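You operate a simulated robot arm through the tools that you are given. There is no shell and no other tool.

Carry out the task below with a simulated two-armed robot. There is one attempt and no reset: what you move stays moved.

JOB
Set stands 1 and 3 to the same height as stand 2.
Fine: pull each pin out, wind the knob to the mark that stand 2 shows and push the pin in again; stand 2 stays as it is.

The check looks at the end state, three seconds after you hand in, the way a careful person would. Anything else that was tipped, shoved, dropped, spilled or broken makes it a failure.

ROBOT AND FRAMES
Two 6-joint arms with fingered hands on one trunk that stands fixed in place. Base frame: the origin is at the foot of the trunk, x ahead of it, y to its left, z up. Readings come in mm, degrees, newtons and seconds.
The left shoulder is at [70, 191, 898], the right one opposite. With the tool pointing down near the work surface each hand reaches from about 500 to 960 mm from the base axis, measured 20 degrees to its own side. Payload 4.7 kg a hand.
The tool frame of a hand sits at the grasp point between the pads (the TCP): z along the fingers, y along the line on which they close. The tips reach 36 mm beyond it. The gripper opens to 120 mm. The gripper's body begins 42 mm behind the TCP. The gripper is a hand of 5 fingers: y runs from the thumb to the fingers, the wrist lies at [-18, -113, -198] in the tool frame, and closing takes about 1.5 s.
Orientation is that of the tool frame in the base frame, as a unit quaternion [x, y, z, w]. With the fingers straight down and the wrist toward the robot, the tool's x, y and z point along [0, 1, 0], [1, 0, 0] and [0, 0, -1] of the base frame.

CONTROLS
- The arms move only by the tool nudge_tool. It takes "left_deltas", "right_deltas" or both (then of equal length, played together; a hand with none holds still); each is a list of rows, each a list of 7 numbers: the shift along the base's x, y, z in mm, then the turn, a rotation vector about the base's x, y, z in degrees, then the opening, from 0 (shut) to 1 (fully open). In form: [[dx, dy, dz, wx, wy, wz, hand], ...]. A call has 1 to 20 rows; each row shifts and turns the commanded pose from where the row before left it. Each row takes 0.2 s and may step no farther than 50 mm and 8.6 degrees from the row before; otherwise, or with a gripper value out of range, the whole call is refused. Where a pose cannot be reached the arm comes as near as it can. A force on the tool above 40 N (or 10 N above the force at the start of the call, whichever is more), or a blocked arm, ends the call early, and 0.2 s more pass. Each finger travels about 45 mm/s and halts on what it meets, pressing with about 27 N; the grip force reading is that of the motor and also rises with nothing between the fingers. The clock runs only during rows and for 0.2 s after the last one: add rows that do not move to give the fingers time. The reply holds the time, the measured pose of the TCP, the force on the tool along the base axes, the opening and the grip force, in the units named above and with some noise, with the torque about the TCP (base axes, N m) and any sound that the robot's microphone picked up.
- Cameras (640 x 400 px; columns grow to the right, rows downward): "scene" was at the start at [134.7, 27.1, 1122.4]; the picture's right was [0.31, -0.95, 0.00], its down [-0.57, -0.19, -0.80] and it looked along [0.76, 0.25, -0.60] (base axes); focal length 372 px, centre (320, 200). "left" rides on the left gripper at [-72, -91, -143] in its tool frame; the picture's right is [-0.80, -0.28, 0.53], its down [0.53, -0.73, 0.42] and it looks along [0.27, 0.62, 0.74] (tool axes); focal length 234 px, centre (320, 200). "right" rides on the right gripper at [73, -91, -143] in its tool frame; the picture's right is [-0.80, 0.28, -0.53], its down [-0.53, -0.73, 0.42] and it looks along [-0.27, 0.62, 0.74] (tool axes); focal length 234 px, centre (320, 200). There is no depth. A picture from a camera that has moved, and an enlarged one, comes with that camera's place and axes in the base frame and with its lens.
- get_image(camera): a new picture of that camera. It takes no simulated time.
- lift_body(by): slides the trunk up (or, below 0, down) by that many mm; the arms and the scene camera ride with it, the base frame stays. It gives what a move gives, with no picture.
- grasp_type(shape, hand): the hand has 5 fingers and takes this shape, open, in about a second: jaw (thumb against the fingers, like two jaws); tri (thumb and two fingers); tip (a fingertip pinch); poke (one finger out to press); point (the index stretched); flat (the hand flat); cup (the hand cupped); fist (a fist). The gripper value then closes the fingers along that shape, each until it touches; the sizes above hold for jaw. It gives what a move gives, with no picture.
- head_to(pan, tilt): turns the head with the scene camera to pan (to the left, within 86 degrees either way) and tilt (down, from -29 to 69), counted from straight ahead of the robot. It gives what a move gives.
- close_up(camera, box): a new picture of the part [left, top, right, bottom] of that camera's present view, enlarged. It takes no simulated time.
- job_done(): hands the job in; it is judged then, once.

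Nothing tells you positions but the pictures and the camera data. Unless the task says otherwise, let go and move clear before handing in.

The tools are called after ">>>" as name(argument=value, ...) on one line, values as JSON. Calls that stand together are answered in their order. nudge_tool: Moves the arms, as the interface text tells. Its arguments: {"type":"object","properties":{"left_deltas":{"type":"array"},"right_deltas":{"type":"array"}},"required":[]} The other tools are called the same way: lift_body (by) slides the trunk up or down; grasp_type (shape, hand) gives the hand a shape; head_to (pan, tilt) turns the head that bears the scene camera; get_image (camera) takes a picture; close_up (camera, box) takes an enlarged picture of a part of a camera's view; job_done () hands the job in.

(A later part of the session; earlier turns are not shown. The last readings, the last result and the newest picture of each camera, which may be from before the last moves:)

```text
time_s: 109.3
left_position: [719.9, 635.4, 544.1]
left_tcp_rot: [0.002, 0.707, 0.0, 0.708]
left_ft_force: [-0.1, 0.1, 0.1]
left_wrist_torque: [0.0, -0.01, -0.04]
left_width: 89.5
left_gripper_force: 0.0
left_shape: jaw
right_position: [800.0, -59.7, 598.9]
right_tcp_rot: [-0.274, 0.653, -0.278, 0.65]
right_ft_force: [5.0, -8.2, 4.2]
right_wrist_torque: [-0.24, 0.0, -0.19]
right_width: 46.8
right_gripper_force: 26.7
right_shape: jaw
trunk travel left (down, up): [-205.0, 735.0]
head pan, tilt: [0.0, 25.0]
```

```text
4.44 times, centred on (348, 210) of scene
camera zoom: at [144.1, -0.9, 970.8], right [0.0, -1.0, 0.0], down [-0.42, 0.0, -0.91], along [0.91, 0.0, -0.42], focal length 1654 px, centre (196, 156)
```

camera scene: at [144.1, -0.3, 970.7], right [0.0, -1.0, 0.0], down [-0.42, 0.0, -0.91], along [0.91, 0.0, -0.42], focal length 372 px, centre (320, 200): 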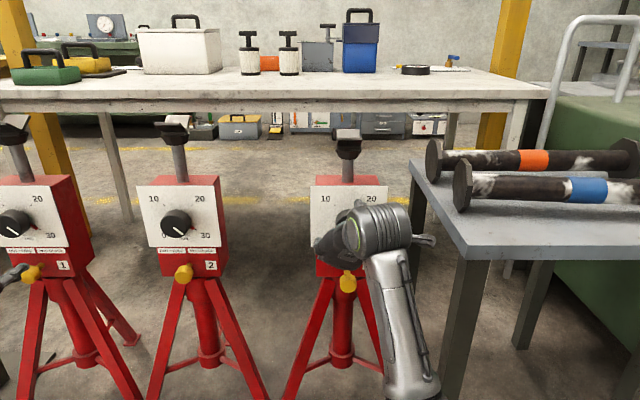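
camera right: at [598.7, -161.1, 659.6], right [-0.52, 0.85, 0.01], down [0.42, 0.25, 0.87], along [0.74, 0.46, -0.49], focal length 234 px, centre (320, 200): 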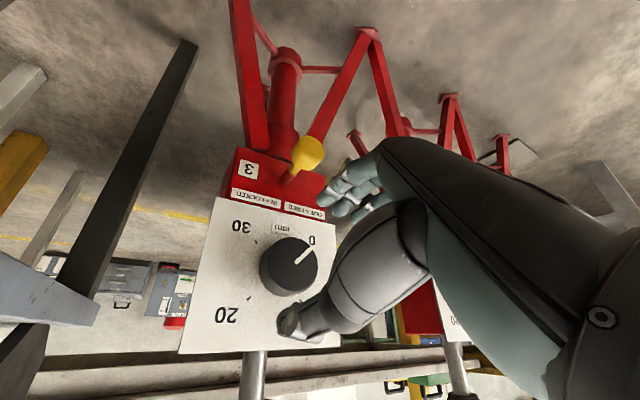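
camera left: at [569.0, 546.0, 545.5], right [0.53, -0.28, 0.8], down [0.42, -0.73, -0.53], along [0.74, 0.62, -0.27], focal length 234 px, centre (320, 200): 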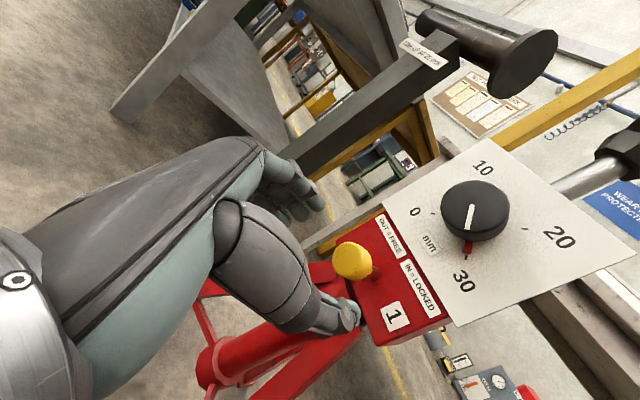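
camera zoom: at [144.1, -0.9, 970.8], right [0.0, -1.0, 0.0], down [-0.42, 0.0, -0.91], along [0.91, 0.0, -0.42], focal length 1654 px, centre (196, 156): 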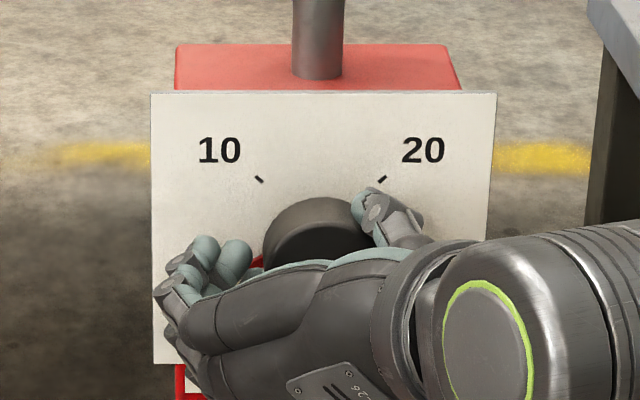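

It's turning. I'll continue with a small side correction.

>>> nudge_tool(right_deltas=[[0.3, -0.5, 0.2, 6, 0, 0, 0.3], [0.3, -0.3, 0.2, 6, 0, 0, 0.3], [0, 0, 0, 6, 0, 0, 0.3], [0, 0, 0, 6, 0, 0, 0.3], [0, 0, 0, 6, 0, 0, 0.3], [0, 0, 0, 6, 0, 0, 0.3], [0, 0, 0, 6, 0, 0, 0.3]])

>>> get_image(camera="scene")

>>> close_up(camera="scene", box=[300, 165, 396, 255])

```text
time_s: 110.9
left_position: [720.1, 637.2, 544.3]
left_tcp_rot: [0.002, 0.707, 0.0, 0.707]
left_ft_force: [-0.9, 0.3, 0.5]
left_wrist_torque: [0.02, -0.01, -0.04]
left_width: 89.6
left_gripper_force: 0.1
left_shape: jaw
right_position: [801.2, -59.4, 598.1]
right_tcp_rot: [-0.023, 0.708, -0.025, 0.706]
right_ft_force: [-4.3, -1.2, -2.9]
right_wrist_torque: [-0.24, 0.16, 0.08]
right_width: 46.5
right_gripper_force: 26.4
right_shape: jaw
trunk travel left (down, up): [-205.0, 735.0]
head pan, tilt: [0.0, 25.0]
```

```text
taken
camera scene: at [144.2, -0.4, 970.7], right [0.0, -1.0, 0.0], down [-0.42, 0.0, -0.91], along [0.91, 0.0, -0.42], focal length 372 px, centre (320, 200)
```

scene: 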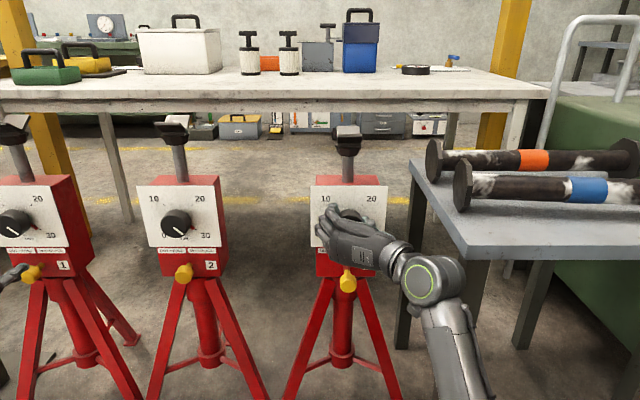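

```text
4.44 times, centred on (348, 210) of scene
camera zoom: at [144.2, -0.4, 970.7], right [0.0, -1.0, 0.0], down [-0.42, 0.0, -0.91], along [0.91, 0.0, -0.42], focal length 1654 px, centre (196, 156)
```

zoom: 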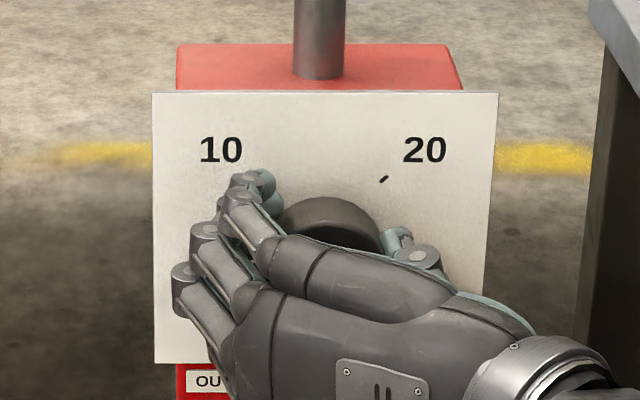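

>>> nudge_tool(right_deltas=[[-0.2, 0, -0.2, 6, 0, 0, 0.3], [-0.2, 0, -0.2, 6, 0, 0, 0.3], [0, 0, 0, 6, 0, 0, 0.3], [0, 0, 0, 6, 0, 0, 0.3]])

>>> nudge_tool(right_deltas=[[0, 0, 0, 6, 0, 0, 0.3], [0, 0, 0, 6, 0, 0, 0.3]])

>>> get_image(camera="scene")

>>> get_image(camera="right")

```text
time_s: 111.9
left_position: [720.8, 638.0, 543.5]
left_tcp_rot: [0.001, 0.707, 0.0, 0.707]
left_ft_force: [0.3, 0.0, -0.3]
left_wrist_torque: [0.01, -0.02, 0.01]
left_width: 89.8
left_gripper_force: 0.0
left_shape: jaw
right_position: [800.3, -59.8, 598.2]
right_tcp_rot: [0.124, 0.698, 0.123, 0.694]
right_ft_force: [-1.6, 4.7, -2.3]
right_wrist_torque: [-0.23, 0.03, 0.29]
right_width: 47.2
right_gripper_force: 27.1
right_shape: jaw
trunk travel left (down, up): [-205.0, 735.0]
head pan, tilt: [0.0, 25.0]
```

```text
time_s: 112.5
left_position: [721.4, 636.3, 543.7]
left_tcp_rot: [0.002, 0.708, 0.001, 0.707]
left_ft_force: [0.2, 0.2, 0.4]
left_wrist_torque: [0.0, 0.02, 0.02]
left_width: 89.7
left_gripper_force: 0.1
left_shape: jaw
right_position: [799.7, -59.7, 597.8]
right_tcp_rot: [0.196, 0.681, 0.195, 0.678]
right_ft_force: [2.3, 5.5, 0.3]
right_wrist_torque: [-0.25, -0.06, 0.34]
right_width: 46.6
right_gripper_force: 27.3
right_shape: jaw
trunk travel left (down, up): [-205.0, 735.0]
head pan, tilt: [0.0, 25.0]
```

```text
taken
camera scene: at [144.4, 0.0, 970.7], right [0.0, -1.0, 0.0], down [-0.42, 0.0, -0.91], along [0.91, 0.0, -0.42], focal length 372 px, centre (320, 200)
```

scene: 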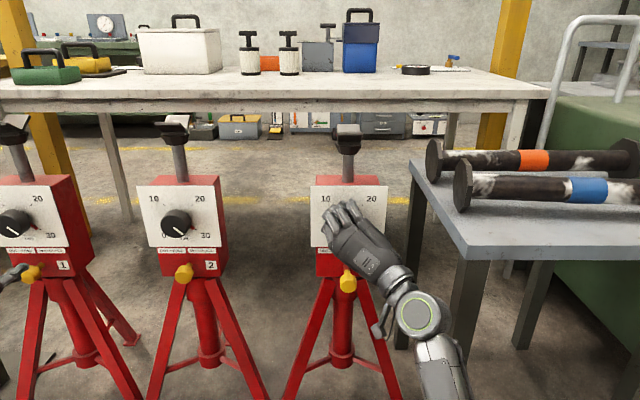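

```text
taken
camera right: at [655.8, -99.1, 488.9], right [-0.52, -0.19, 0.83], down [0.42, -0.9, 0.06], along [0.74, 0.38, 0.55], focal length 234 px, centre (320, 200)
```

right: 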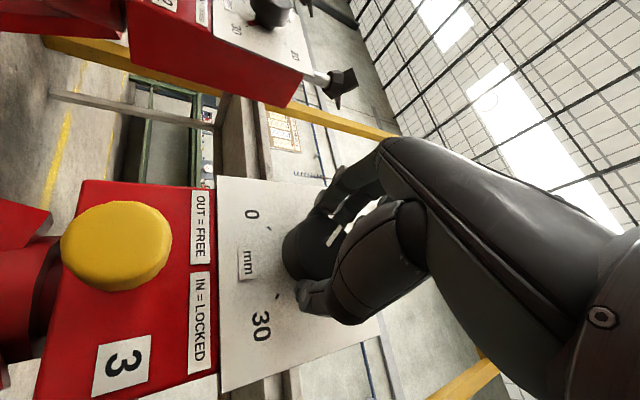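

>>> nudge_tool(right_deltas=[[0, 0.3, 0, 6, 0, 0, 0.3], [0, 0.2, 0, 6, 0, 0, 0.3], [0, 0, 0, 5, 0, 0, 0.3]])

>>> close_up(camera="scene", box=[300, 165, 396, 255])

```text
time_s: 113.3
left_position: [721.0, 637.2, 544.3]
left_tcp_rot: [0.002, 0.707, 0.0, 0.707]
left_ft_force: [0.1, 0.3, -0.2]
left_wrist_torque: [0.02, -0.02, 0.0]
left_width: 89.7
left_gripper_force: 0.1
left_shape: jaw
right_position: [799.7, -58.7, 597.2]
right_tcp_rot: [0.293, 0.646, 0.294, 0.641]
right_ft_force: [5.2, 5.1, 1.3]
right_wrist_torque: [-0.28, -0.19, 0.34]
right_width: 46.6
right_gripper_force: 27.5
right_shape: jaw
trunk travel left (down, up): [-205.0, 735.0]
head pan, tilt: [0.0, 25.0]
```

```text
4.44 times, centred on (348, 210) of scene
camera zoom: at [144.2, 0.0, 970.7], right [0.0, -1.0, 0.0], down [-0.42, 0.0, -0.91], along [0.91, 0.0, -0.42], focal length 1654 px, centre (196, 156)
```

zoom: 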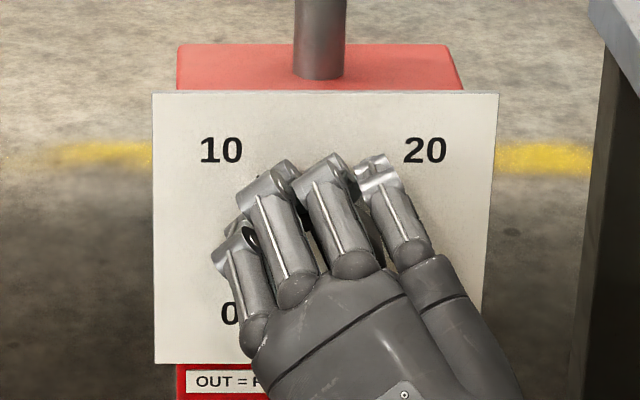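

>>> nudge_tool(right_deltas=[[0.3, 0.3, 0, 5, 0, 0, 0.3], [0.2, 0.2, 0, 5, 0, 0, 0.3]])

>>> nudge_tool(right_deltas=[[0, 0, 0, -2, 0, 0, 0.3], [0, 0, 0, -2, 0, 0, 0.34], [0, 0, 0, 0, 0, 0, 0.42], [0, 0, 0, 0, 0, 0, 0.52], [0, 0, 0, 0, 0, 0, 0.65], [0, 0, 0, 0, 0, 0, 0.7], [-15, 0, 0, 0, 0, 0, 0.7], [-20, 0, 0, 0, 0, 0, 0.7], [-20, 0, 0, 0, 0, 0, 0.7]])

>>> close_up(camera="scene", box=[300, 165, 396, 255])

>>> get_image(camera="scene")

```text
time_s: 113.9
left_position: [720.5, 636.7, 545.5]
left_tcp_rot: [0.001, 0.707, 0.001, 0.707]
left_ft_force: [-0.9, -0.1, 0.4]
left_wrist_torque: [0.0, 0.0, -0.01]
left_width: 89.4
left_gripper_force: 0.1
left_shape: jaw
right_position: [800.4, -59.1, 598.5]
right_tcp_rot: [0.349, 0.617, 0.348, 0.614]
right_ft_force: [2.6, 2.5, 0.7]
right_wrist_torque: [-0.23, -0.2, 0.18]
right_width: 46.2
right_gripper_force: 27.0
right_shape: jaw
trunk travel left (down, up): [-205.0, 735.0]
head pan, tilt: [0.0, 25.0]
```

```text
time_s: 115.9
left_position: [721.0, 636.2, 545.3]
left_tcp_rot: [0.002, 0.707, 0.002, 0.707]
left_ft_force: [0.7, 0.9, 0.0]
left_wrist_torque: [0.03, -0.02, -0.01]
left_width: 89.6
left_gripper_force: 0.0
left_shape: jaw
right_position: [745.4, -60.9, 600.0]
right_tcp_rot: [0.325, 0.627, 0.325, 0.628]
right_ft_force: [1.0, 0.6, 0.3]
right_wrist_torque: [0.0, 0.02, -0.02]
right_width: 83.7
right_gripper_force: 0.0
right_shape: jaw
trunk travel left (down, up): [-205.0, 735.0]
head pan, tilt: [0.0, 25.0]
```

```text
4.44 times, centred on (348, 210) of scene
camera zoom: at [144.0, -0.4, 970.8], right [0.0, -1.0, 0.0], down [-0.42, 0.0, -0.91], along [0.91, 0.0, -0.42], focal length 1654 px, centre (196, 156)
```

zoom: 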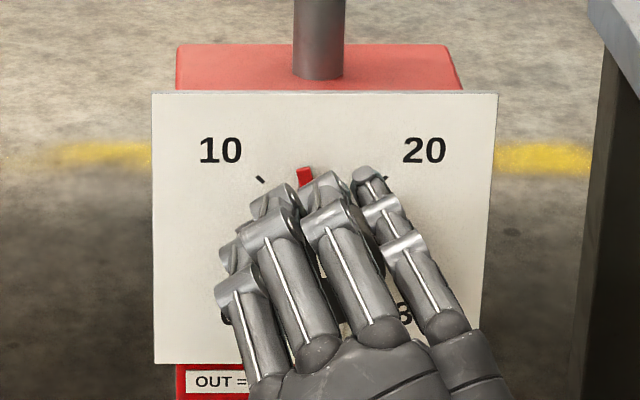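

```text
taken
camera scene: at [144.0, -0.4, 970.8], right [0.0, -1.0, 0.0], down [-0.42, 0.0, -0.91], along [0.91, 0.0, -0.42], focal length 372 px, centre (320, 200)
```

scene: 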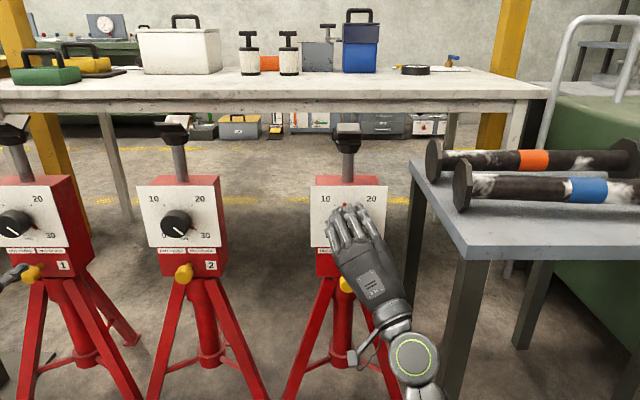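

The pointer is near 14. I'll roll back to about -150° in free space for the second stroke.

>>> nudge_tool(right_deltas=[[-3, 0, 0, -7.6, 0, 0, 0.7], [0, 0, 0, -7.6, 0, 0, 0.7], [0, 0, 0, -7.6, 0, 0, 0.7], [0, 0, 0, -7.6, 0, 0, 0.7], [0, 0, 0, -7.6, 0, 0, 0.7], [0, 0, 0, -7.6, 0, 0, 0.7], [0, 0, 0, -7.6, 0, 0, 0.7], [0, 0, 0, -7.6, 0, 0, 0.7], [0, 0, 0, -7.6, 0, 0, 0.7], [0, 0, 0, -7.6, 0, 0, 0.7], [0, 0, 0, -7.6, 0, 0, 0.7], [0, 0, 0, -7.6, 0, 0, 0.7], [0, 0, 0, -7.6, 0, 0, 0.7], [0, 0, 0, -7.6, 0, 0, 0.7], [0, 0, 0, -7.6, 0, 0, 0.7], [0, 0, 0, 0, 0, 0, 0.7]])

>>> close_up(camera="scene", box=[300, 165, 396, 255])

>>> close_up(camera="right", box=[200, 160, 400, 330])

```text
time_s: 119.3
left_position: [719.8, 637.0, 544.6]
left_tcp_rot: [0.002, 0.707, 0.0, 0.707]
left_ft_force: [-0.6, 0.5, -0.2]
left_wrist_torque: [0.0, 0.0, -0.02]
left_width: 90.1
left_gripper_force: 0.0
left_shape: jaw
right_position: [741.3, -59.1, 599.4]
right_tcp_rot: [-0.348, 0.615, -0.35, 0.615]
right_ft_force: [0.9, -0.6, -0.9]
right_wrist_torque: [-0.01, -0.04, 0.0]
right_width: 83.8
right_gripper_force: 0.1
right_shape: jaw
trunk travel left (down, up): [-205.0, 735.0]
head pan, tilt: [0.0, 25.0]
```

```text
4.44 times, centred on (348, 210) of scene
camera zoom: at [144.1, -0.3, 970.7], right [0.0, -1.0, 0.0], down [-0.42, 0.0, -0.91], along [0.91, 0.0, -0.42], focal length 1654 px, centre (196, 156)
```

zoom: 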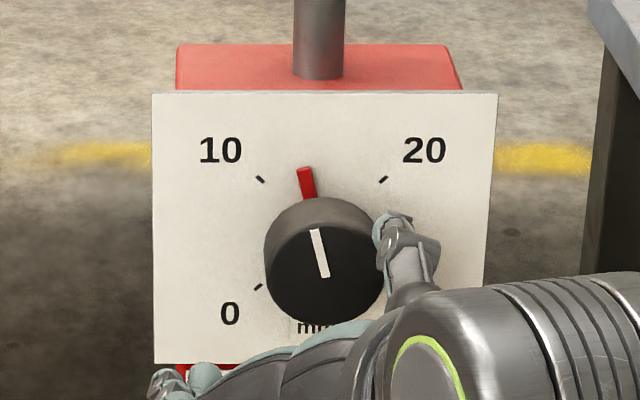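

```text
2.35 times, centred on (300, 245) of right
camera zoom: at [598.0, -167.7, 639.9], right [-0.52, 0.84, 0.17], down [0.42, 0.08, 0.9], along [0.74, 0.54, -0.4], focal length 551 px, centre (367, 94)
```

zoom: 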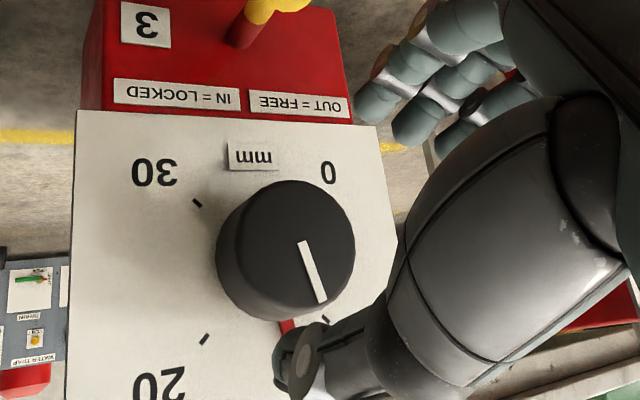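

The dial is at about 13.8. I'll advance and grip for the second stroke.

>>> nudge_tool(right_deltas=[[12, -0.3, -0.2, 0, 0, 0, 0.7], [12, -0.3, -0.2, 0, 0, 0, 0.7], [12, 0, -0.2, 0, 0, 0, 0.7], [12, 0, 0, 0, 0, 0, 0.68], [11, 0, 0, 0, 0, 0, 0.65], [0, 0, 0, 0, 0, 0, 0.58], [0, 0, 0, 0, 0, 0, 0.52], [0, 0, 0, 0, 0, 0, 0.47], [0, 0, 0, 0, 0, 0, 0.42], [0, 0, 0, 0, 0, 0, 0.37], [0, 0, 0, 0, 0, 0, 0.33], [0, 0, 0, 0, 0, 0, 0.3]])

>>> close_up(camera="right", box=[200, 180, 400, 350])

```text
time_s: 121.9
left_position: [720.7, 635.7, 545.5]
left_tcp_rot: [0.002, 0.707, 0.0, 0.707]
left_ft_force: [0.3, 0.1, -0.1]
left_wrist_torque: [0.0, 0.0, -0.01]
left_width: 89.8
left_gripper_force: 0.1
left_shape: jaw
right_position: [800.9, -60.0, 601.0]
right_tcp_rot: [-0.347, 0.616, -0.35, 0.615]
right_ft_force: [3.7, -1.0, 3.4]
right_wrist_torque: [0.02, -0.1, -0.01]
right_width: 47.8
right_gripper_force: 26.8
right_shape: jaw
trunk travel left (down, up): [-205.0, 735.0]
head pan, tilt: [0.0, 25.0]
```

```text
2.35 times, centred on (300, 265) of right
camera zoom: at [656.4, -169.1, 639.9], right [-0.52, 0.84, 0.17], down [0.42, 0.08, 0.9], along [0.74, 0.54, -0.39], focal length 551 px, centre (367, 47)
```

zoom: 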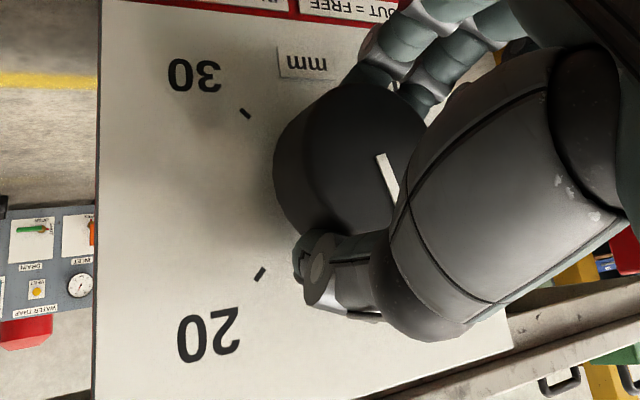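

Gripped. Now the second stroke, using the same small corrections as before.

>>> nudge_tool(right_deltas=[[0, 0, 0, 6, 0, 0, 0.3], [0, 0, 0, 6, 0, 0, 0.3], [0, -0.3, 0, 6, 0, 0, 0.3], [0.2, -0.3, 0.2, 6, 0, 0, 0.3], [0.2, -0.2, 0.2, 6, 0, 0, 0.3], [0, 0, 0, 6, 0, 0, 0.3], [0, 0, 0, 6, 0, 0, 0.3], [0, 0, 0, 6, 0, 0, 0.3]])

>>> nudge_tool(right_deltas=[[0, 0, 0, 6, 0, 0, 0.3], [-0.2, 0, -0.2, 6, 0, 0, 0.3], [0, 0, -0.2, 6, 0, 0, 0.3], [0, 0, 0, 6, 0, 0, 0.3], [0, 0, 0, 6, 0, 0, 0.3], [0, 0, 0, 6, 0, 0, 0.3]])

>>> close_up(camera="scene", box=[300, 165, 396, 255])

```text
time_s: 123.7
left_position: [721.2, 637.8, 544.2]
left_tcp_rot: [0.001, 0.707, 0.001, 0.707]
left_ft_force: [0.0, 0.3, 0.6]
left_wrist_torque: [0.01, 0.04, -0.02]
left_width: 89.6
left_gripper_force: 0.0
left_shape: jaw
right_position: [801.5, -60.5, 598.8]
right_tcp_rot: [-0.066, 0.706, -0.068, 0.702]
right_ft_force: [-6.9, -1.3, -3.5]
right_wrist_torque: [-0.25, 0.15, 0.08]
right_width: 46.3
right_gripper_force: 26.8
right_shape: jaw
trunk travel left (down, up): [-205.0, 735.0]
head pan, tilt: [0.0, 25.0]
```

```text
time_s: 125.1
left_position: [720.5, 638.1, 544.3]
left_tcp_rot: [0.002, 0.707, 0.001, 0.707]
left_ft_force: [-0.2, 0.1, 1.1]
left_wrist_torque: [-0.01, 0.02, -0.03]
left_width: 89.6
left_gripper_force: 0.1
left_shape: jaw
right_position: [800.8, -59.9, 598.3]
right_tcp_rot: [0.154, 0.692, 0.153, 0.689]
right_ft_force: [-6.8, 4.1, -3.1]
right_wrist_torque: [-0.22, 0.03, 0.31]
right_width: 47.1
right_gripper_force: 26.6
right_shape: jaw
trunk travel left (down, up): [-205.0, 735.0]
head pan, tilt: [0.0, 25.0]
```

```text
4.44 times, centred on (348, 210) of scene
camera zoom: at [143.9, 0.0, 970.8], right [0.0, -1.0, 0.0], down [-0.42, 0.0, -0.91], along [0.91, 0.0, -0.42], focal length 1654 px, centre (196, 156)
```

zoom: 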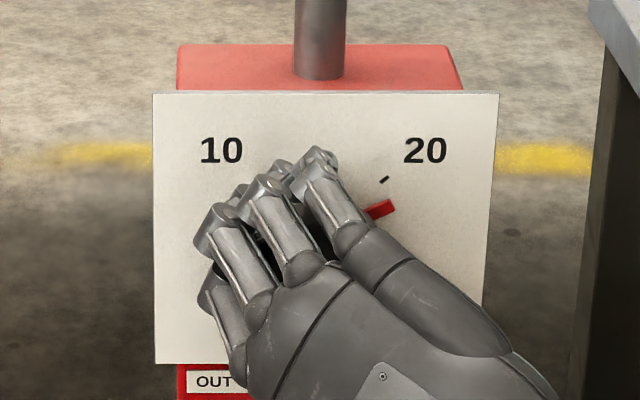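

>>> nudge_tool(right_deltas=[[-0.3, 0.2, 0, 6, 0, 0, 0.3], [-0.2, 0.2, 0, 6, 0, 0, 0.3], [0, 0.2, 0, 6, 0, 0, 0.3], [0, 0.2, 0, 6, 0, 0, 0.3], [0, 0, 0, 6, 0, 0, 0.3], [0, 0, 0, 6, 0, 0, 0.3]])

>>> close_up(camera="scene", box=[300, 165, 396, 255])

```text
time_s: 126.5
left_position: [720.4, 637.4, 545.2]
left_tcp_rot: [0.002, 0.707, 0.001, 0.707]
left_ft_force: [1.1, 0.1, 0.3]
left_wrist_torque: [0.03, 0.0, 0.0]
left_width: 90.0
left_gripper_force: 0.1
left_shape: jaw
right_position: [800.2, -60.2, 598.5]
right_tcp_rot: [0.36, 0.61, 0.359, 0.608]
right_ft_force: [-0.2, 5.6, 0.3]
right_wrist_torque: [-0.25, -0.15, 0.26]
right_width: 46.6
right_gripper_force: 27.0
right_shape: jaw
trunk travel left (down, up): [-205.0, 735.0]
head pan, tilt: [0.0, 25.0]
```

```text
4.44 times, centred on (348, 210) of scene
camera zoom: at [144.1, 0.1, 970.8], right [0.0, -1.0, 0.0], down [-0.42, 0.0, -0.91], along [0.91, 0.0, -0.42], focal length 1654 px, centre (196, 156)
```

zoom: 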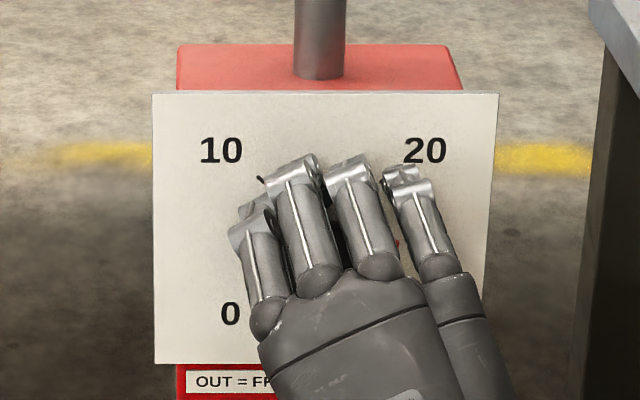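

The dial is near 26.5. I'll unwind, release and measure before the final stroke.

>>> nudge_tool(right_deltas=[[0, 0, 0, -2, 0, 0, 0.3], [0, 0, 0, -2, 0, 0, 0.34], [0, 0, 0, 0, 0, 0, 0.42], [0, 0, 0, 0, 0, 0, 0.52], [0, 0, 0, 0, 0, 0, 0.65], [0, 0, 0, 0, 0, 0, 0.7], [-15, 0, 0, 0, 0, 0, 0.7], [-20, 0, 0, 0, 0, 0, 0.7], [-23, 0, 0, 0, 0, 0, 0.7], [0, 0, 0, -7.5, 0, 0, 0.7], [0, 0, 0, -7.5, 0, 0, 0.7], [0, 0, 0, -7.5, 0, 0, 0.7], [0, 0, 0, -7.5, 0, 0, 0.7], [0, 0, 0, -7.5, 0, 0, 0.7], [0, 0, 0, -7.5, 0, 0, 0.7], [0, 0, 0, -7.5, 0, 0, 0.7], [0, 0, 0, -7.5, 0, 0, 0.7], [0, 0, 0, -7.5, 0, 0, 0.7], [0, 0, 0, -7.5, 0, 0, 0.7]])

>>> close_up(camera="scene", box=[300, 165, 396, 255])

```text
time_s: 130.5
left_position: [720.5, 636.8, 544.1]
left_tcp_rot: [0.002, 0.707, 0.001, 0.707]
left_ft_force: [0.2, -0.6, -0.1]
left_wrist_torque: [0.03, 0.05, 0.01]
left_width: 89.8
left_gripper_force: 0.0
left_shape: jaw
right_position: [742.3, -60.4, 597.8]
right_tcp_rot: [-0.109, 0.7, -0.113, 0.697]
right_ft_force: [1.5, -0.8, 0.5]
right_wrist_torque: [-0.04, -0.02, 0.0]
right_width: 83.7
right_gripper_force: 0.1
right_shape: jaw
trunk travel left (down, up): [-205.0, 735.0]
head pan, tilt: [0.0, 25.0]
```

```text
4.44 times, centred on (348, 210) of scene
camera zoom: at [144.1, -0.3, 970.7], right [0.0, -1.0, 0.0], down [-0.42, 0.0, -0.91], along [0.91, 0.0, -0.42], focal length 1654 px, centre (196, 156)
```

zoom: 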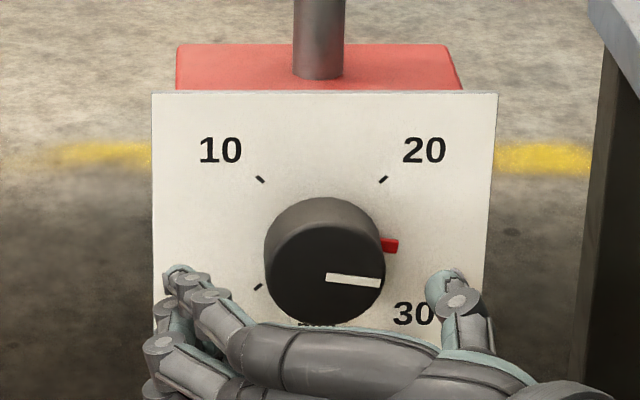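

The dial is at about 25.8, with roughly 37° remaining. I'll grip at this roll and turn about 40°, which includes the 4–5° wind-up.

>>> nudge_tool(right_deltas=[[12, 0, 0.2, 0, 0, 0, 0.7], [12, 0, 0.2, 0, 0, 0, 0.7], [12, 0, 0.2, 0, 0, 0, 0.7], [12, 0, 0, 0, 0, 0, 0.68], [10, 0, 0, 0, 0, 0, 0.65], [0, 0, 0, 0, 0, 0, 0.58], [0, 0, 0, 0, 0, 0, 0.52], [0, 0, 0, 0, 0, 0, 0.47], [0, 0, 0, 0, 0, 0, 0.42], [0, 0, 0, 0, 0, 0, 0.37], [0, 0, 0, 0, 0, 0, 0.33], [0, 0, 0, 0, 0, 0, 0.3]])

>>> nudge_tool(right_deltas=[[0, 0, 0, 6, 0, 0, 0.3], [0, 0, 0, 6, 0, 0, 0.3], [0, 0, 0, 6, 0, 0, 0.3], [0, 0, 0, 6, 0, 0, 0.3], [0, 0, 0, 6, 0, 0, 0.3], [0, 0, 0, 6, 0, 0, 0.3], [0, 0, 0, 3, 0, 0, 0.3], [0, 0, 0, 0, 0, 0, 0.3]])

>>> close_up(camera="right", box=[200, 180, 400, 350])

>>> close_up(camera="scene", box=[300, 165, 396, 255])

```text
time_s: 133.1
left_position: [721.1, 635.6, 545.6]
left_tcp_rot: [0.002, 0.707, 0.001, 0.707]
left_ft_force: [0.9, 0.2, -0.3]
left_wrist_torque: [0.02, 0.03, 0.0]
left_width: 90.1
left_gripper_force: 0.2
left_shape: jaw
right_position: [801.3, -59.7, 597.6]
right_tcp_rot: [-0.109, 0.699, -0.112, 0.697]
right_ft_force: [2.9, -4.1, 1.0]
right_wrist_torque: [-0.01, -0.02, -0.07]
right_width: 47.3
right_gripper_force: 26.5
right_shape: jaw
trunk travel left (down, up): [-205.0, 735.0]
head pan, tilt: [0.0, 25.0]
```

```text
time_s: 134.9
left_position: [720.3, 636.8, 543.7]
left_tcp_rot: [0.002, 0.707, 0.001, 0.707]
left_ft_force: [0.7, -0.5, -0.7]
left_wrist_torque: [0.01, -0.01, 0.0]
left_width: 89.6
left_gripper_force: 0.0
left_shape: jaw
right_position: [802.3, -59.1, 596.3]
right_tcp_rot: [0.129, 0.696, 0.127, 0.694]
right_ft_force: [-3.2, 1.0, -6.2]
right_wrist_torque: [-0.23, 0.14, 0.08]
right_width: 47.0
right_gripper_force: 27.1
right_shape: jaw
trunk travel left (down, up): [-205.0, 735.0]
head pan, tilt: [0.0, 25.0]
```

```text
2.35 times, centred on (300, 265) of right
camera zoom: at [657.2, -119.0, 497.3], right [-0.52, -0.03, 0.85], down [0.42, -0.88, 0.23], along [0.74, 0.48, 0.47], focal length 551 px, centre (367, 47)
```

zoom: 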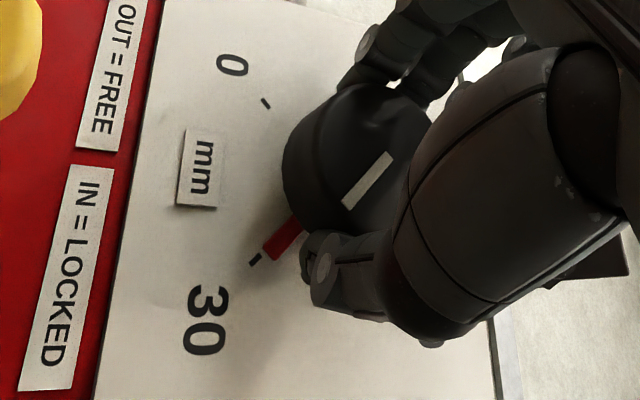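

```text
4.44 times, centred on (348, 210) of scene
camera zoom: at [144.6, -0.2, 970.6], right [0.0, -1.0, 0.0], down [-0.42, 0.0, -0.91], along [0.91, 0.0, -0.42], focal length 1654 px, centre (196, 156)
```

zoom: 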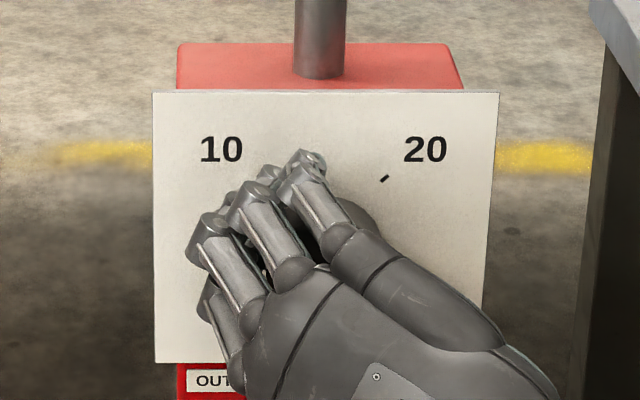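

The right camera sees the line and pointer, and stand 3 looks about 2–3° short of 30. I'll zoom in for a better measurement.

>>> close_up(camera="right", box=[250, 190, 330, 290])

```text
4.00 times, centred on (290, 240) of right
camera zoom: at [657.2, -119.0, 497.3], right [-0.52, -0.03, 0.85], down [0.42, -0.88, 0.23], along [0.74, 0.48, 0.47], focal length 937 px, centre (440, 40)
```

zoom: 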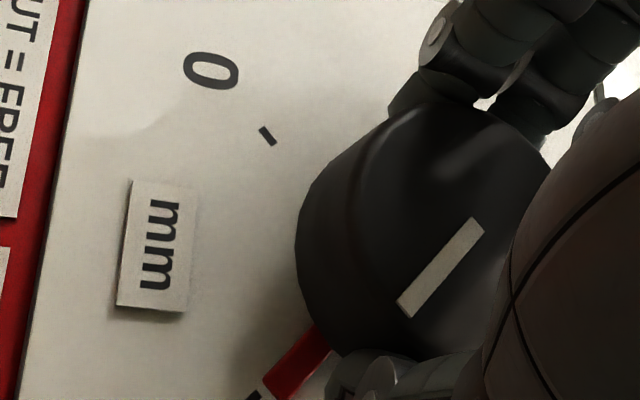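

It's about 43°, against the target of 44.6°. I'll turn 1.5° more, unwind, release and measure with the scene camera.

>>> nudge_tool(right_deltas=[[0, 0, 0.2, 1.6, 0, 0, 0.3], [0, 0, 0, 0, 0, 0, 0.3], [0, 0, 0, -2, 0, 0, 0.3], [0, 0, 0, -2, 0, 0, 0.34], [0, 0, 0, 0, 0, 0, 0.42], [0, 0, 0, 0, 0, 0, 0.52], [0, 0, 0, 0, 0, 0, 0.65], [0, 0, 0, 0, 0, 0, 0.7], [-15, 0, 0, 0, 0, 0, 0.7], [-20, 0, 0, 0, 0, 0, 0.7], [-25, 0, 0, 0, 0, 0, 0.7], [0, 0, -10, 0, 0, 0, 0.7], [0, 0, -20, -4, 0, 0, 0.7]])

>>> close_up(camera="scene", box=[324, 190, 372, 235])

>>> close_up(camera="scene", box=[154, 195, 202, 240])

>>> get_image(camera="scene")

```text
time_s: 137.7
left_position: [720.8, 636.2, 544.6]
left_tcp_rot: [0.002, 0.707, 0.001, 0.708]
left_ft_force: [-0.7, 0.3, 0.5]
left_wrist_torque: [0.02, 0.02, -0.01]
left_width: 89.9
left_gripper_force: 0.0
left_shape: jaw
right_position: [740.1, -58.8, 569.0]
right_tcp_rot: [0.09, 0.703, 0.089, 0.699]
right_ft_force: [0.4, 0.0, -0.2]
right_wrist_torque: [0.01, -0.04, -0.01]
right_width: 83.8
right_gripper_force: 0.1
right_shape: jaw
trunk travel left (down, up): [-205.0, 735.0]
head pan, tilt: [0.0, 25.0]
```

```text
8.89 times, centred on (348, 212) of scene
camera zoom: at [144.1, -0.3, 970.7], right [0.0, -1.0, 0.0], down [-0.42, 0.0, -0.91], along [0.91, 0.0, -0.42], focal length 3309 px, centre (71, 89)
```

zoom: 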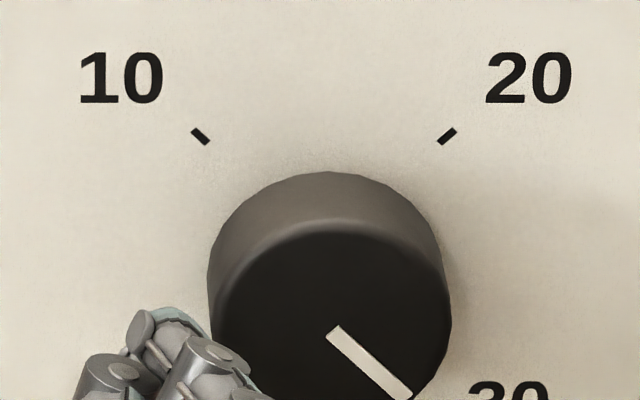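

```text
8.89 times, centred on (178, 218) of scene
camera zoom: at [144.1, -0.3, 970.7], right [0.0, -1.0, 0.0], down [-0.42, 0.0, -0.91], along [0.91, 0.0, -0.42], focal length 3309 px, centre (1582, 44)
```

zoom: 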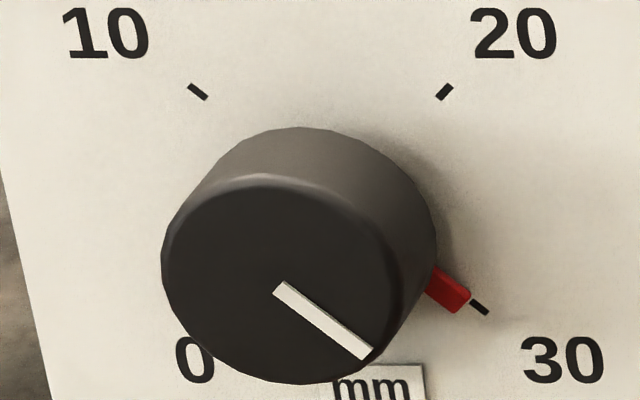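

```text
taken
camera scene: at [144.1, -0.3, 970.7], right [0.0, -1.0, 0.0], down [-0.42, 0.0, -0.91], along [0.91, 0.0, -0.42], focal length 372 px, centre (320, 200)
```

scene: 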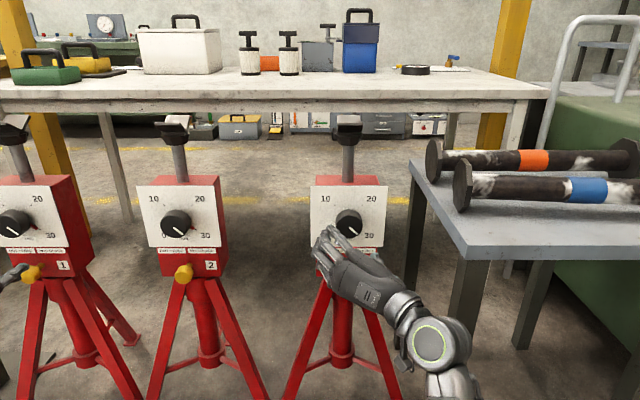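

>>> close_up(camera="scene", box=[338, 216, 362, 240])

>>> close_up(camera="scene", box=[168, 216, 192, 240])

>>> close_up(camera="scene", box=[6, 216, 30, 240])

```text
16.00 times, centred on (350, 228) of scene
camera zoom: at [144.1, -0.3, 970.7], right [0.0, -1.0, 0.0], down [-0.42, 0.0, -0.91], along [0.91, 0.0, -0.42], focal length 5956 px, centre (-160, -248)
```

zoom: 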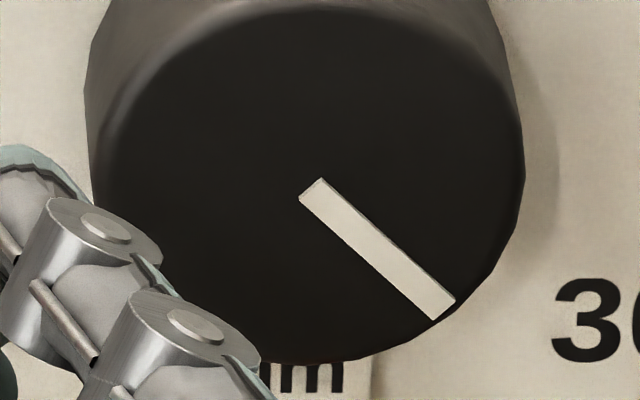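

```text
16.00 times, centred on (180, 228) of scene
camera zoom: at [144.1, -0.3, 970.7], right [0.0, -1.0, 0.0], down [-0.42, 0.0, -0.91], along [0.91, 0.0, -0.42], focal length 5956 px, centre (2560, -248)
```

zoom: 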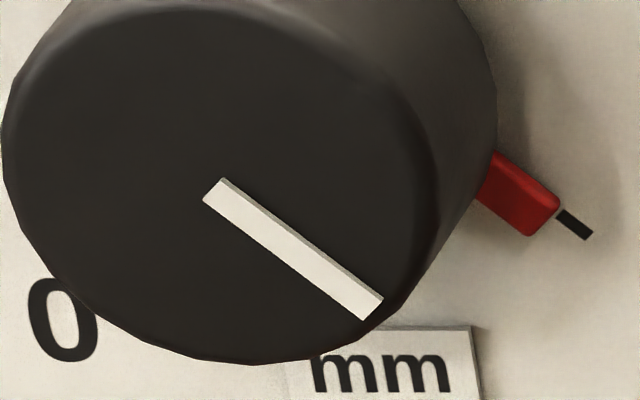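

```text
16.00 times, centred on (18, 228) of scene
camera zoom: at [144.1, -0.3, 970.7], right [0.0, -1.0, 0.0], down [-0.42, 0.0, -0.91], along [0.91, 0.0, -0.42], focal length 5956 px, centre (5152, -248)
```

zoom: 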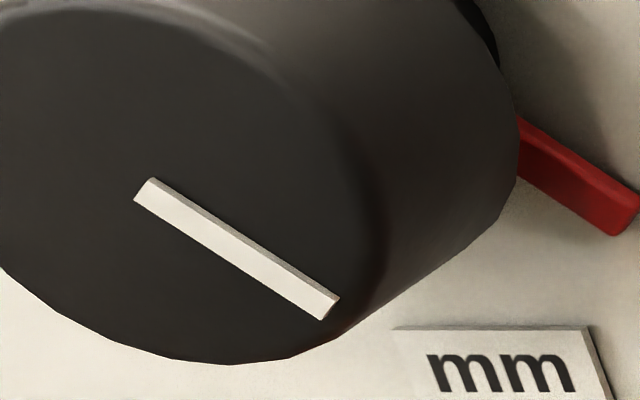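

Measured from the same view, the three knobs stand at 44.7°, 45.8° and 45.2°, so all match within about 0.12 mm. Now I'll bring the right hand down to push pin 3 in.

>>> nudge_tool(right_deltas=[[-9, 0, 0, -5, 0, 0, 0.7], [-9, 0, -5, -5, 0, 0, 0.7], [0, -1, -20, -5, 0, 0, 0.7], [0, -1, -20, 0, 0, 0, 0.7], [0, 0, -20, 0, 0, 0, 0.7], [0, 0, -20, 0, 0, 0, 0.7], [0, 0, -10, 0, 0, 0, 0.7], [0, 0, 0, 0, 0, 0, 0.7]])

>>> get_image(camera="right")

>>> get_image(camera="scene")

```text
time_s: 139.5
left_position: [721.1, 636.9, 544.4]
left_tcp_rot: [0.001, 0.708, 0.001, 0.707]
left_ft_force: [-1.0, 0.2, -0.3]
left_wrist_torque: [0.01, -0.03, 0.01]
left_width: 89.5
left_gripper_force: 0.1
left_shape: jaw
right_position: [722.4, -62.4, 474.2]
right_tcp_rot: [-0.001, 0.708, -0.003, 0.706]
right_ft_force: [0.4, -0.4, 0.7]
right_wrist_torque: [-0.02, 0.0, -0.02]
right_width: 83.6
right_gripper_force: 0.1
right_shape: jaw
trunk travel left (down, up): [-205.0, 735.0]
head pan, tilt: [0.0, 25.0]
```

```text
taken
camera right: at [578.2, -154.5, 401.7], right [-0.52, 0.29, 0.8], down [0.42, -0.73, 0.54], along [0.74, 0.62, 0.26], focal length 234 px, centre (320, 200)
```

right: 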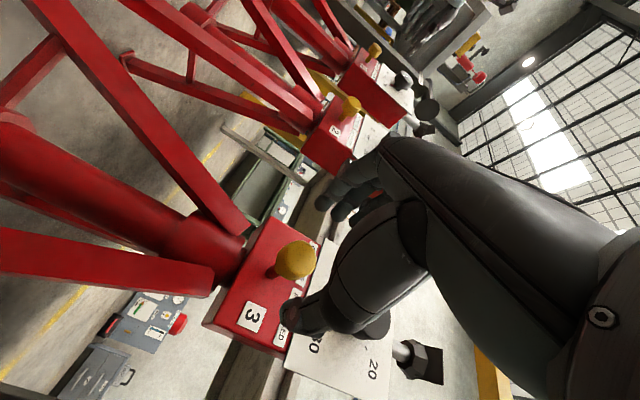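

```text
taken
camera scene: at [144.1, -0.3, 970.7], right [0.0, -1.0, 0.0], down [-0.42, 0.0, -0.91], along [0.91, 0.0, -0.42], focal length 372 px, centre (320, 200)
```

scene: 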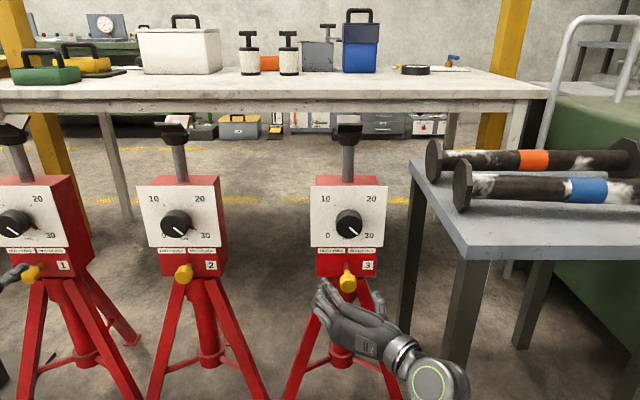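

The hand is lined up with pin 3. I'll advance to the release position at x≈775 and grip.

>>> nudge_tool(right_deltas=[[13, 0.3, 0, 0, 0, 0, 0.7], [13, 0.3, 0, 0, 0, 0, 0.7], [14, 0, 0, 0, 0, 0, 0.65], [13, 0, 0, 0, 0, 0, 0.55], [0, 0, 0, 0, 0, 0, 0.45], [0, 0, 0, 0, 0, 0, 0.38], [0, 0, 0, 0, 0, 0, 0.33], [0, 0, 0, 0, 0, 0, 0.28], [0, 0, 0, 0, 0, 0, 0.23], [0, 0, 0, 0, 0, 0, 0.18], [0, 0, 0, 0, 0, 0, 0.15]])

>>> close_up(camera="scene", box=[290, 230, 410, 340])

```text
time_s: 141.9
left_position: [720.9, 636.0, 544.0]
left_tcp_rot: [0.002, 0.708, 0.001, 0.706]
left_ft_force: [0.1, -0.8, 0.1]
left_wrist_torque: [0.01, 0.01, 0.0]
left_width: 89.5
left_gripper_force: 0.1
left_shape: jaw
right_position: [776.9, -63.4, 472.5]
right_tcp_rot: [-0.002, 0.708, -0.005, 0.706]
right_ft_force: [10.4, -3.5, 0.9]
right_wrist_torque: [0.02, 0.01, -0.11]
right_width: 24.0
right_gripper_force: 26.7
right_shape: jaw
trunk travel left (down, up): [-205.0, 735.0]
head pan, tilt: [0.0, 25.0]
```

```text
3.64 times, centred on (350, 285) of scene
camera zoom: at [144.7, -0.6, 970.7], right [0.0, -1.0, 0.0], down [-0.42, 0.0, -0.91], along [0.91, 0.0, -0.42], focal length 1354 px, centre (211, -109)
```

zoom: 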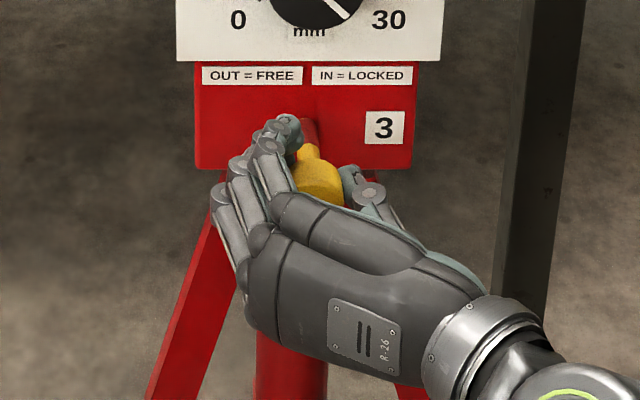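

Gripped slightly behind the head. I'll push in with small steps.

>>> nudge_tool(right_deltas=[[3, 0, 0, 0, 0, 0, 0.15], [3, 0, 0, 0, 0, 0, 0.15], [3, 0, 0, 0, 0, 0, 0.15], [3, 0, 0, 0, 0, 0, 0.15], [3, 0, 0, 0, 0, 0, 0.15], [0, 0, 0, 0, 0, 0, 0.15]])

>>> close_up(camera="scene", box=[290, 230, 410, 340])

```text
time_s: 143.3
left_position: [721.0, 635.6, 544.6]
left_tcp_rot: [0.001, 0.707, 0.001, 0.707]
left_ft_force: [0.1, 0.3, -0.6]
left_wrist_torque: [-0.01, -0.04, 0.03]
left_width: 89.7
left_gripper_force: 0.1
left_shape: jaw
right_position: [792.0, -61.8, 471.6]
right_tcp_rot: [-0.002, 0.709, -0.004, 0.705]
right_ft_force: [-4.4, -14.2, -6.3]
right_wrist_torque: [0.06, 0.08, -0.06]
right_width: 24.2
right_gripper_force: 27.0
right_shape: jaw
trunk travel left (down, up): [-205.0, 735.0]
head pan, tilt: [0.0, 25.0]
```

```text
3.64 times, centred on (350, 285) of scene
camera zoom: at [144.5, -1.0, 970.6], right [0.0, -1.0, 0.0], down [-0.42, 0.0, -0.91], along [0.91, 0.0, -0.42], focal length 1354 px, centre (211, -109)
```

zoom: 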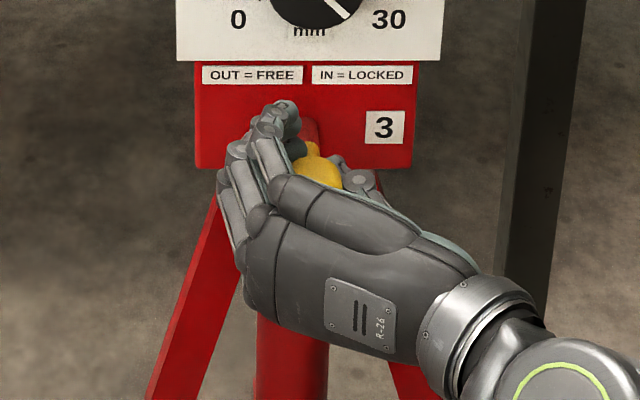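

The grip slid along the stem rather than pushing the head. I'll open, back up so the pads sit on the head, and regrip.

>>> nudge_tool(right_deltas=[[0, -0.5, 0.5, 0, 0, 0, 0.3], [0, -0.5, 0.5, 0, 0, 0, 0.45], [0, 0, 0.5, 0, 0, 0, 0.6], [0, 0, 0, 0, 0, 0, 0.7], [-12, 0, 0, 0, 0, 0, 0.7], [-12, 0, 0, 0, 0, 0, 0.7], [0, 0, 0, 0, 0, 0, 0.7]])

>>> close_up(camera="scene", box=[290, 230, 410, 340])

>>> close_up(camera="right", box=[200, 160, 400, 360])

```text
time_s: 144.9
left_position: [719.9, 637.2, 545.6]
left_tcp_rot: [0.002, 0.707, 0.0, 0.707]
left_ft_force: [-0.6, -0.5, 0.0]
left_wrist_torque: [0.01, 0.0, -0.01]
left_width: 90.0
left_gripper_force: 0.1
left_shape: jaw
right_position: [767.2, -61.0, 474.6]
right_tcp_rot: [-0.001, 0.708, -0.003, 0.706]
right_ft_force: [-0.4, 0.2, -0.2]
right_wrist_torque: [-0.03, 0.0, 0.01]
right_width: 83.2
right_gripper_force: 0.0
right_shape: jaw
trunk travel left (down, up): [-205.0, 735.0]
head pan, tilt: [0.0, 25.0]
```

```text
3.64 times, centred on (350, 285) of scene
camera zoom: at [144.0, -0.4, 970.7], right [0.0, -1.0, 0.0], down [-0.42, 0.0, -0.91], along [0.91, 0.0, -0.42], focal length 1354 px, centre (211, -109)
```

zoom: 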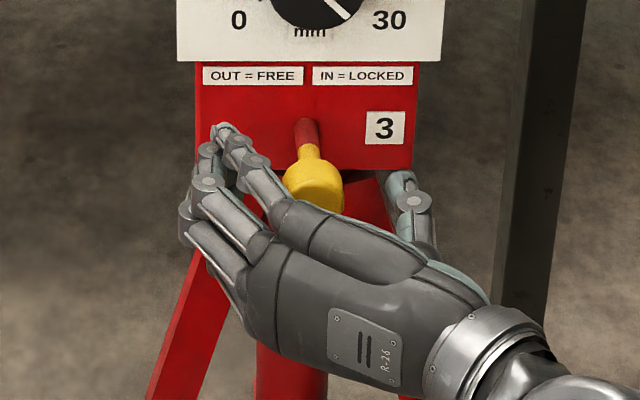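

```text
2.00 times, centred on (300, 260) of right
camera zoom: at [623.5, -153.5, 403.5], right [-0.52, 0.29, 0.8], down [0.42, -0.73, 0.54], along [0.74, 0.62, 0.26], focal length 468 px, centre (360, 80)
```

zoom: 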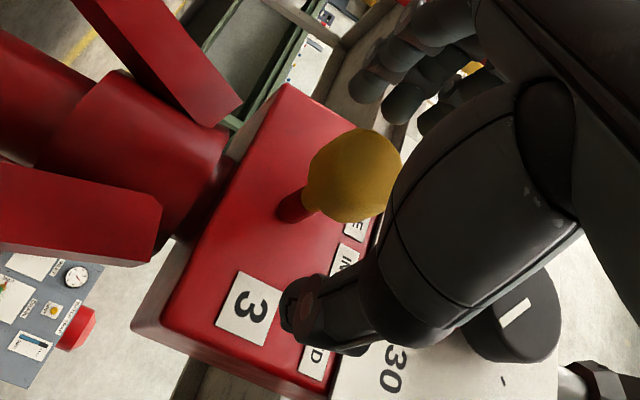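

The pin head is straight and still out. I'll regrip about 5 mm further back so the pads lie flat on the head.

>>> nudge_tool(right_deltas=[[3, 0, 0, 0, 0, 0, 0.6], [0, 0, 0, 0, 0, 0, 0.5], [0, 0, 0, 0, 0, 0, 0.42], [0, 0, 0, 0, 0, 0, 0.36], [0, 0, 0, 0, 0, 0, 0.31], [0, 0, 0, 0, 0, 0, 0.27], [0, 0, 0, 0, 0, 0, 0.23], [0, 0, 0, 0, 0, 0, 0.18], [0, 0, 0, 0, 0, 0, 0.15]])

>>> close_up(camera="scene", box=[290, 230, 410, 340])

```text
time_s: 146.9
left_position: [720.6, 636.1, 544.9]
left_tcp_rot: [0.001, 0.707, 0.0, 0.707]
left_ft_force: [-0.3, 0.6, -0.1]
left_wrist_torque: [-0.02, -0.02, -0.01]
left_width: 89.6
left_gripper_force: 0.2
left_shape: jaw
right_position: [771.0, -62.6, 475.5]
right_tcp_rot: [-0.001, 0.709, -0.004, 0.706]
right_ft_force: [1.9, -3.9, 0.6]
right_wrist_torque: [0.0, 0.0, -0.04]
right_width: 28.2
right_gripper_force: 27.2
right_shape: jaw
trunk travel left (down, up): [-205.0, 735.0]
head pan, tilt: [0.0, 25.0]
```

```text
3.64 times, centred on (350, 285) of scene
camera zoom: at [144.2, -0.6, 970.7], right [0.0, -1.0, 0.0], down [-0.42, 0.0, -0.91], along [0.91, 0.0, -0.42], focal length 1354 px, centre (211, -109)
```

zoom: 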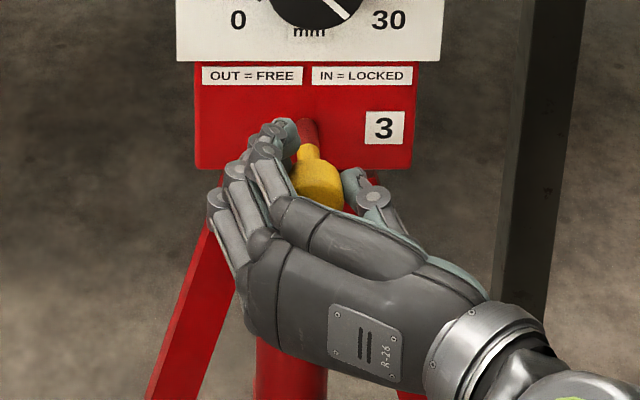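

The width is 28 mm now, the same as the good grips earlier. I'll push in.

>>> nudge_tool(right_deltas=[[2.5, 0, 0, 0, 0, 0, 0.15], [2.5, 0, 0, 0, 0, 0, 0.15], [2.5, 0, 0, 0, 0, 0, 0.15], [2.5, 0, 0, 0, 0, 0, 0.15], [0, 0, 0, 0, 0, 0, 0.15]])

>>> close_up(camera="scene", box=[290, 230, 410, 340])

```text
time_s: 148.1
left_position: [721.4, 635.8, 544.6]
left_tcp_rot: [0.002, 0.707, 0.001, 0.707]
left_ft_force: [0.1, 0.7, 0.4]
left_wrist_torque: [0.02, 0.01, -0.03]
left_width: 89.9
left_gripper_force: 0.0
left_shape: jaw
right_position: [779.3, -62.0, 474.0]
right_tcp_rot: [0.0, 0.708, -0.004, 0.706]
right_ft_force: [-1.7, -3.7, -0.2]
right_wrist_torque: [-0.01, 0.01, -0.08]
right_width: 28.2
right_gripper_force: 27.0
right_shape: jaw
trunk travel left (down, up): [-205.0, 735.0]
head pan, tilt: [0.0, 25.0]
```

```text
3.64 times, centred on (350, 285) of scene
camera zoom: at [143.9, -0.5, 970.8], right [0.0, -1.0, 0.0], down [-0.42, 0.0, -0.91], along [0.91, 0.0, -0.42], focal length 1354 px, centre (211, -109)
```

zoom: 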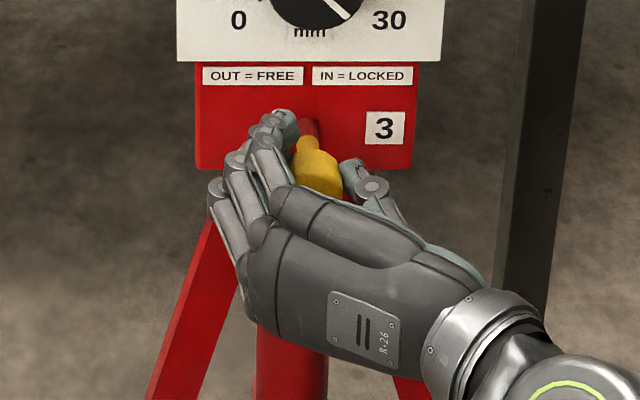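

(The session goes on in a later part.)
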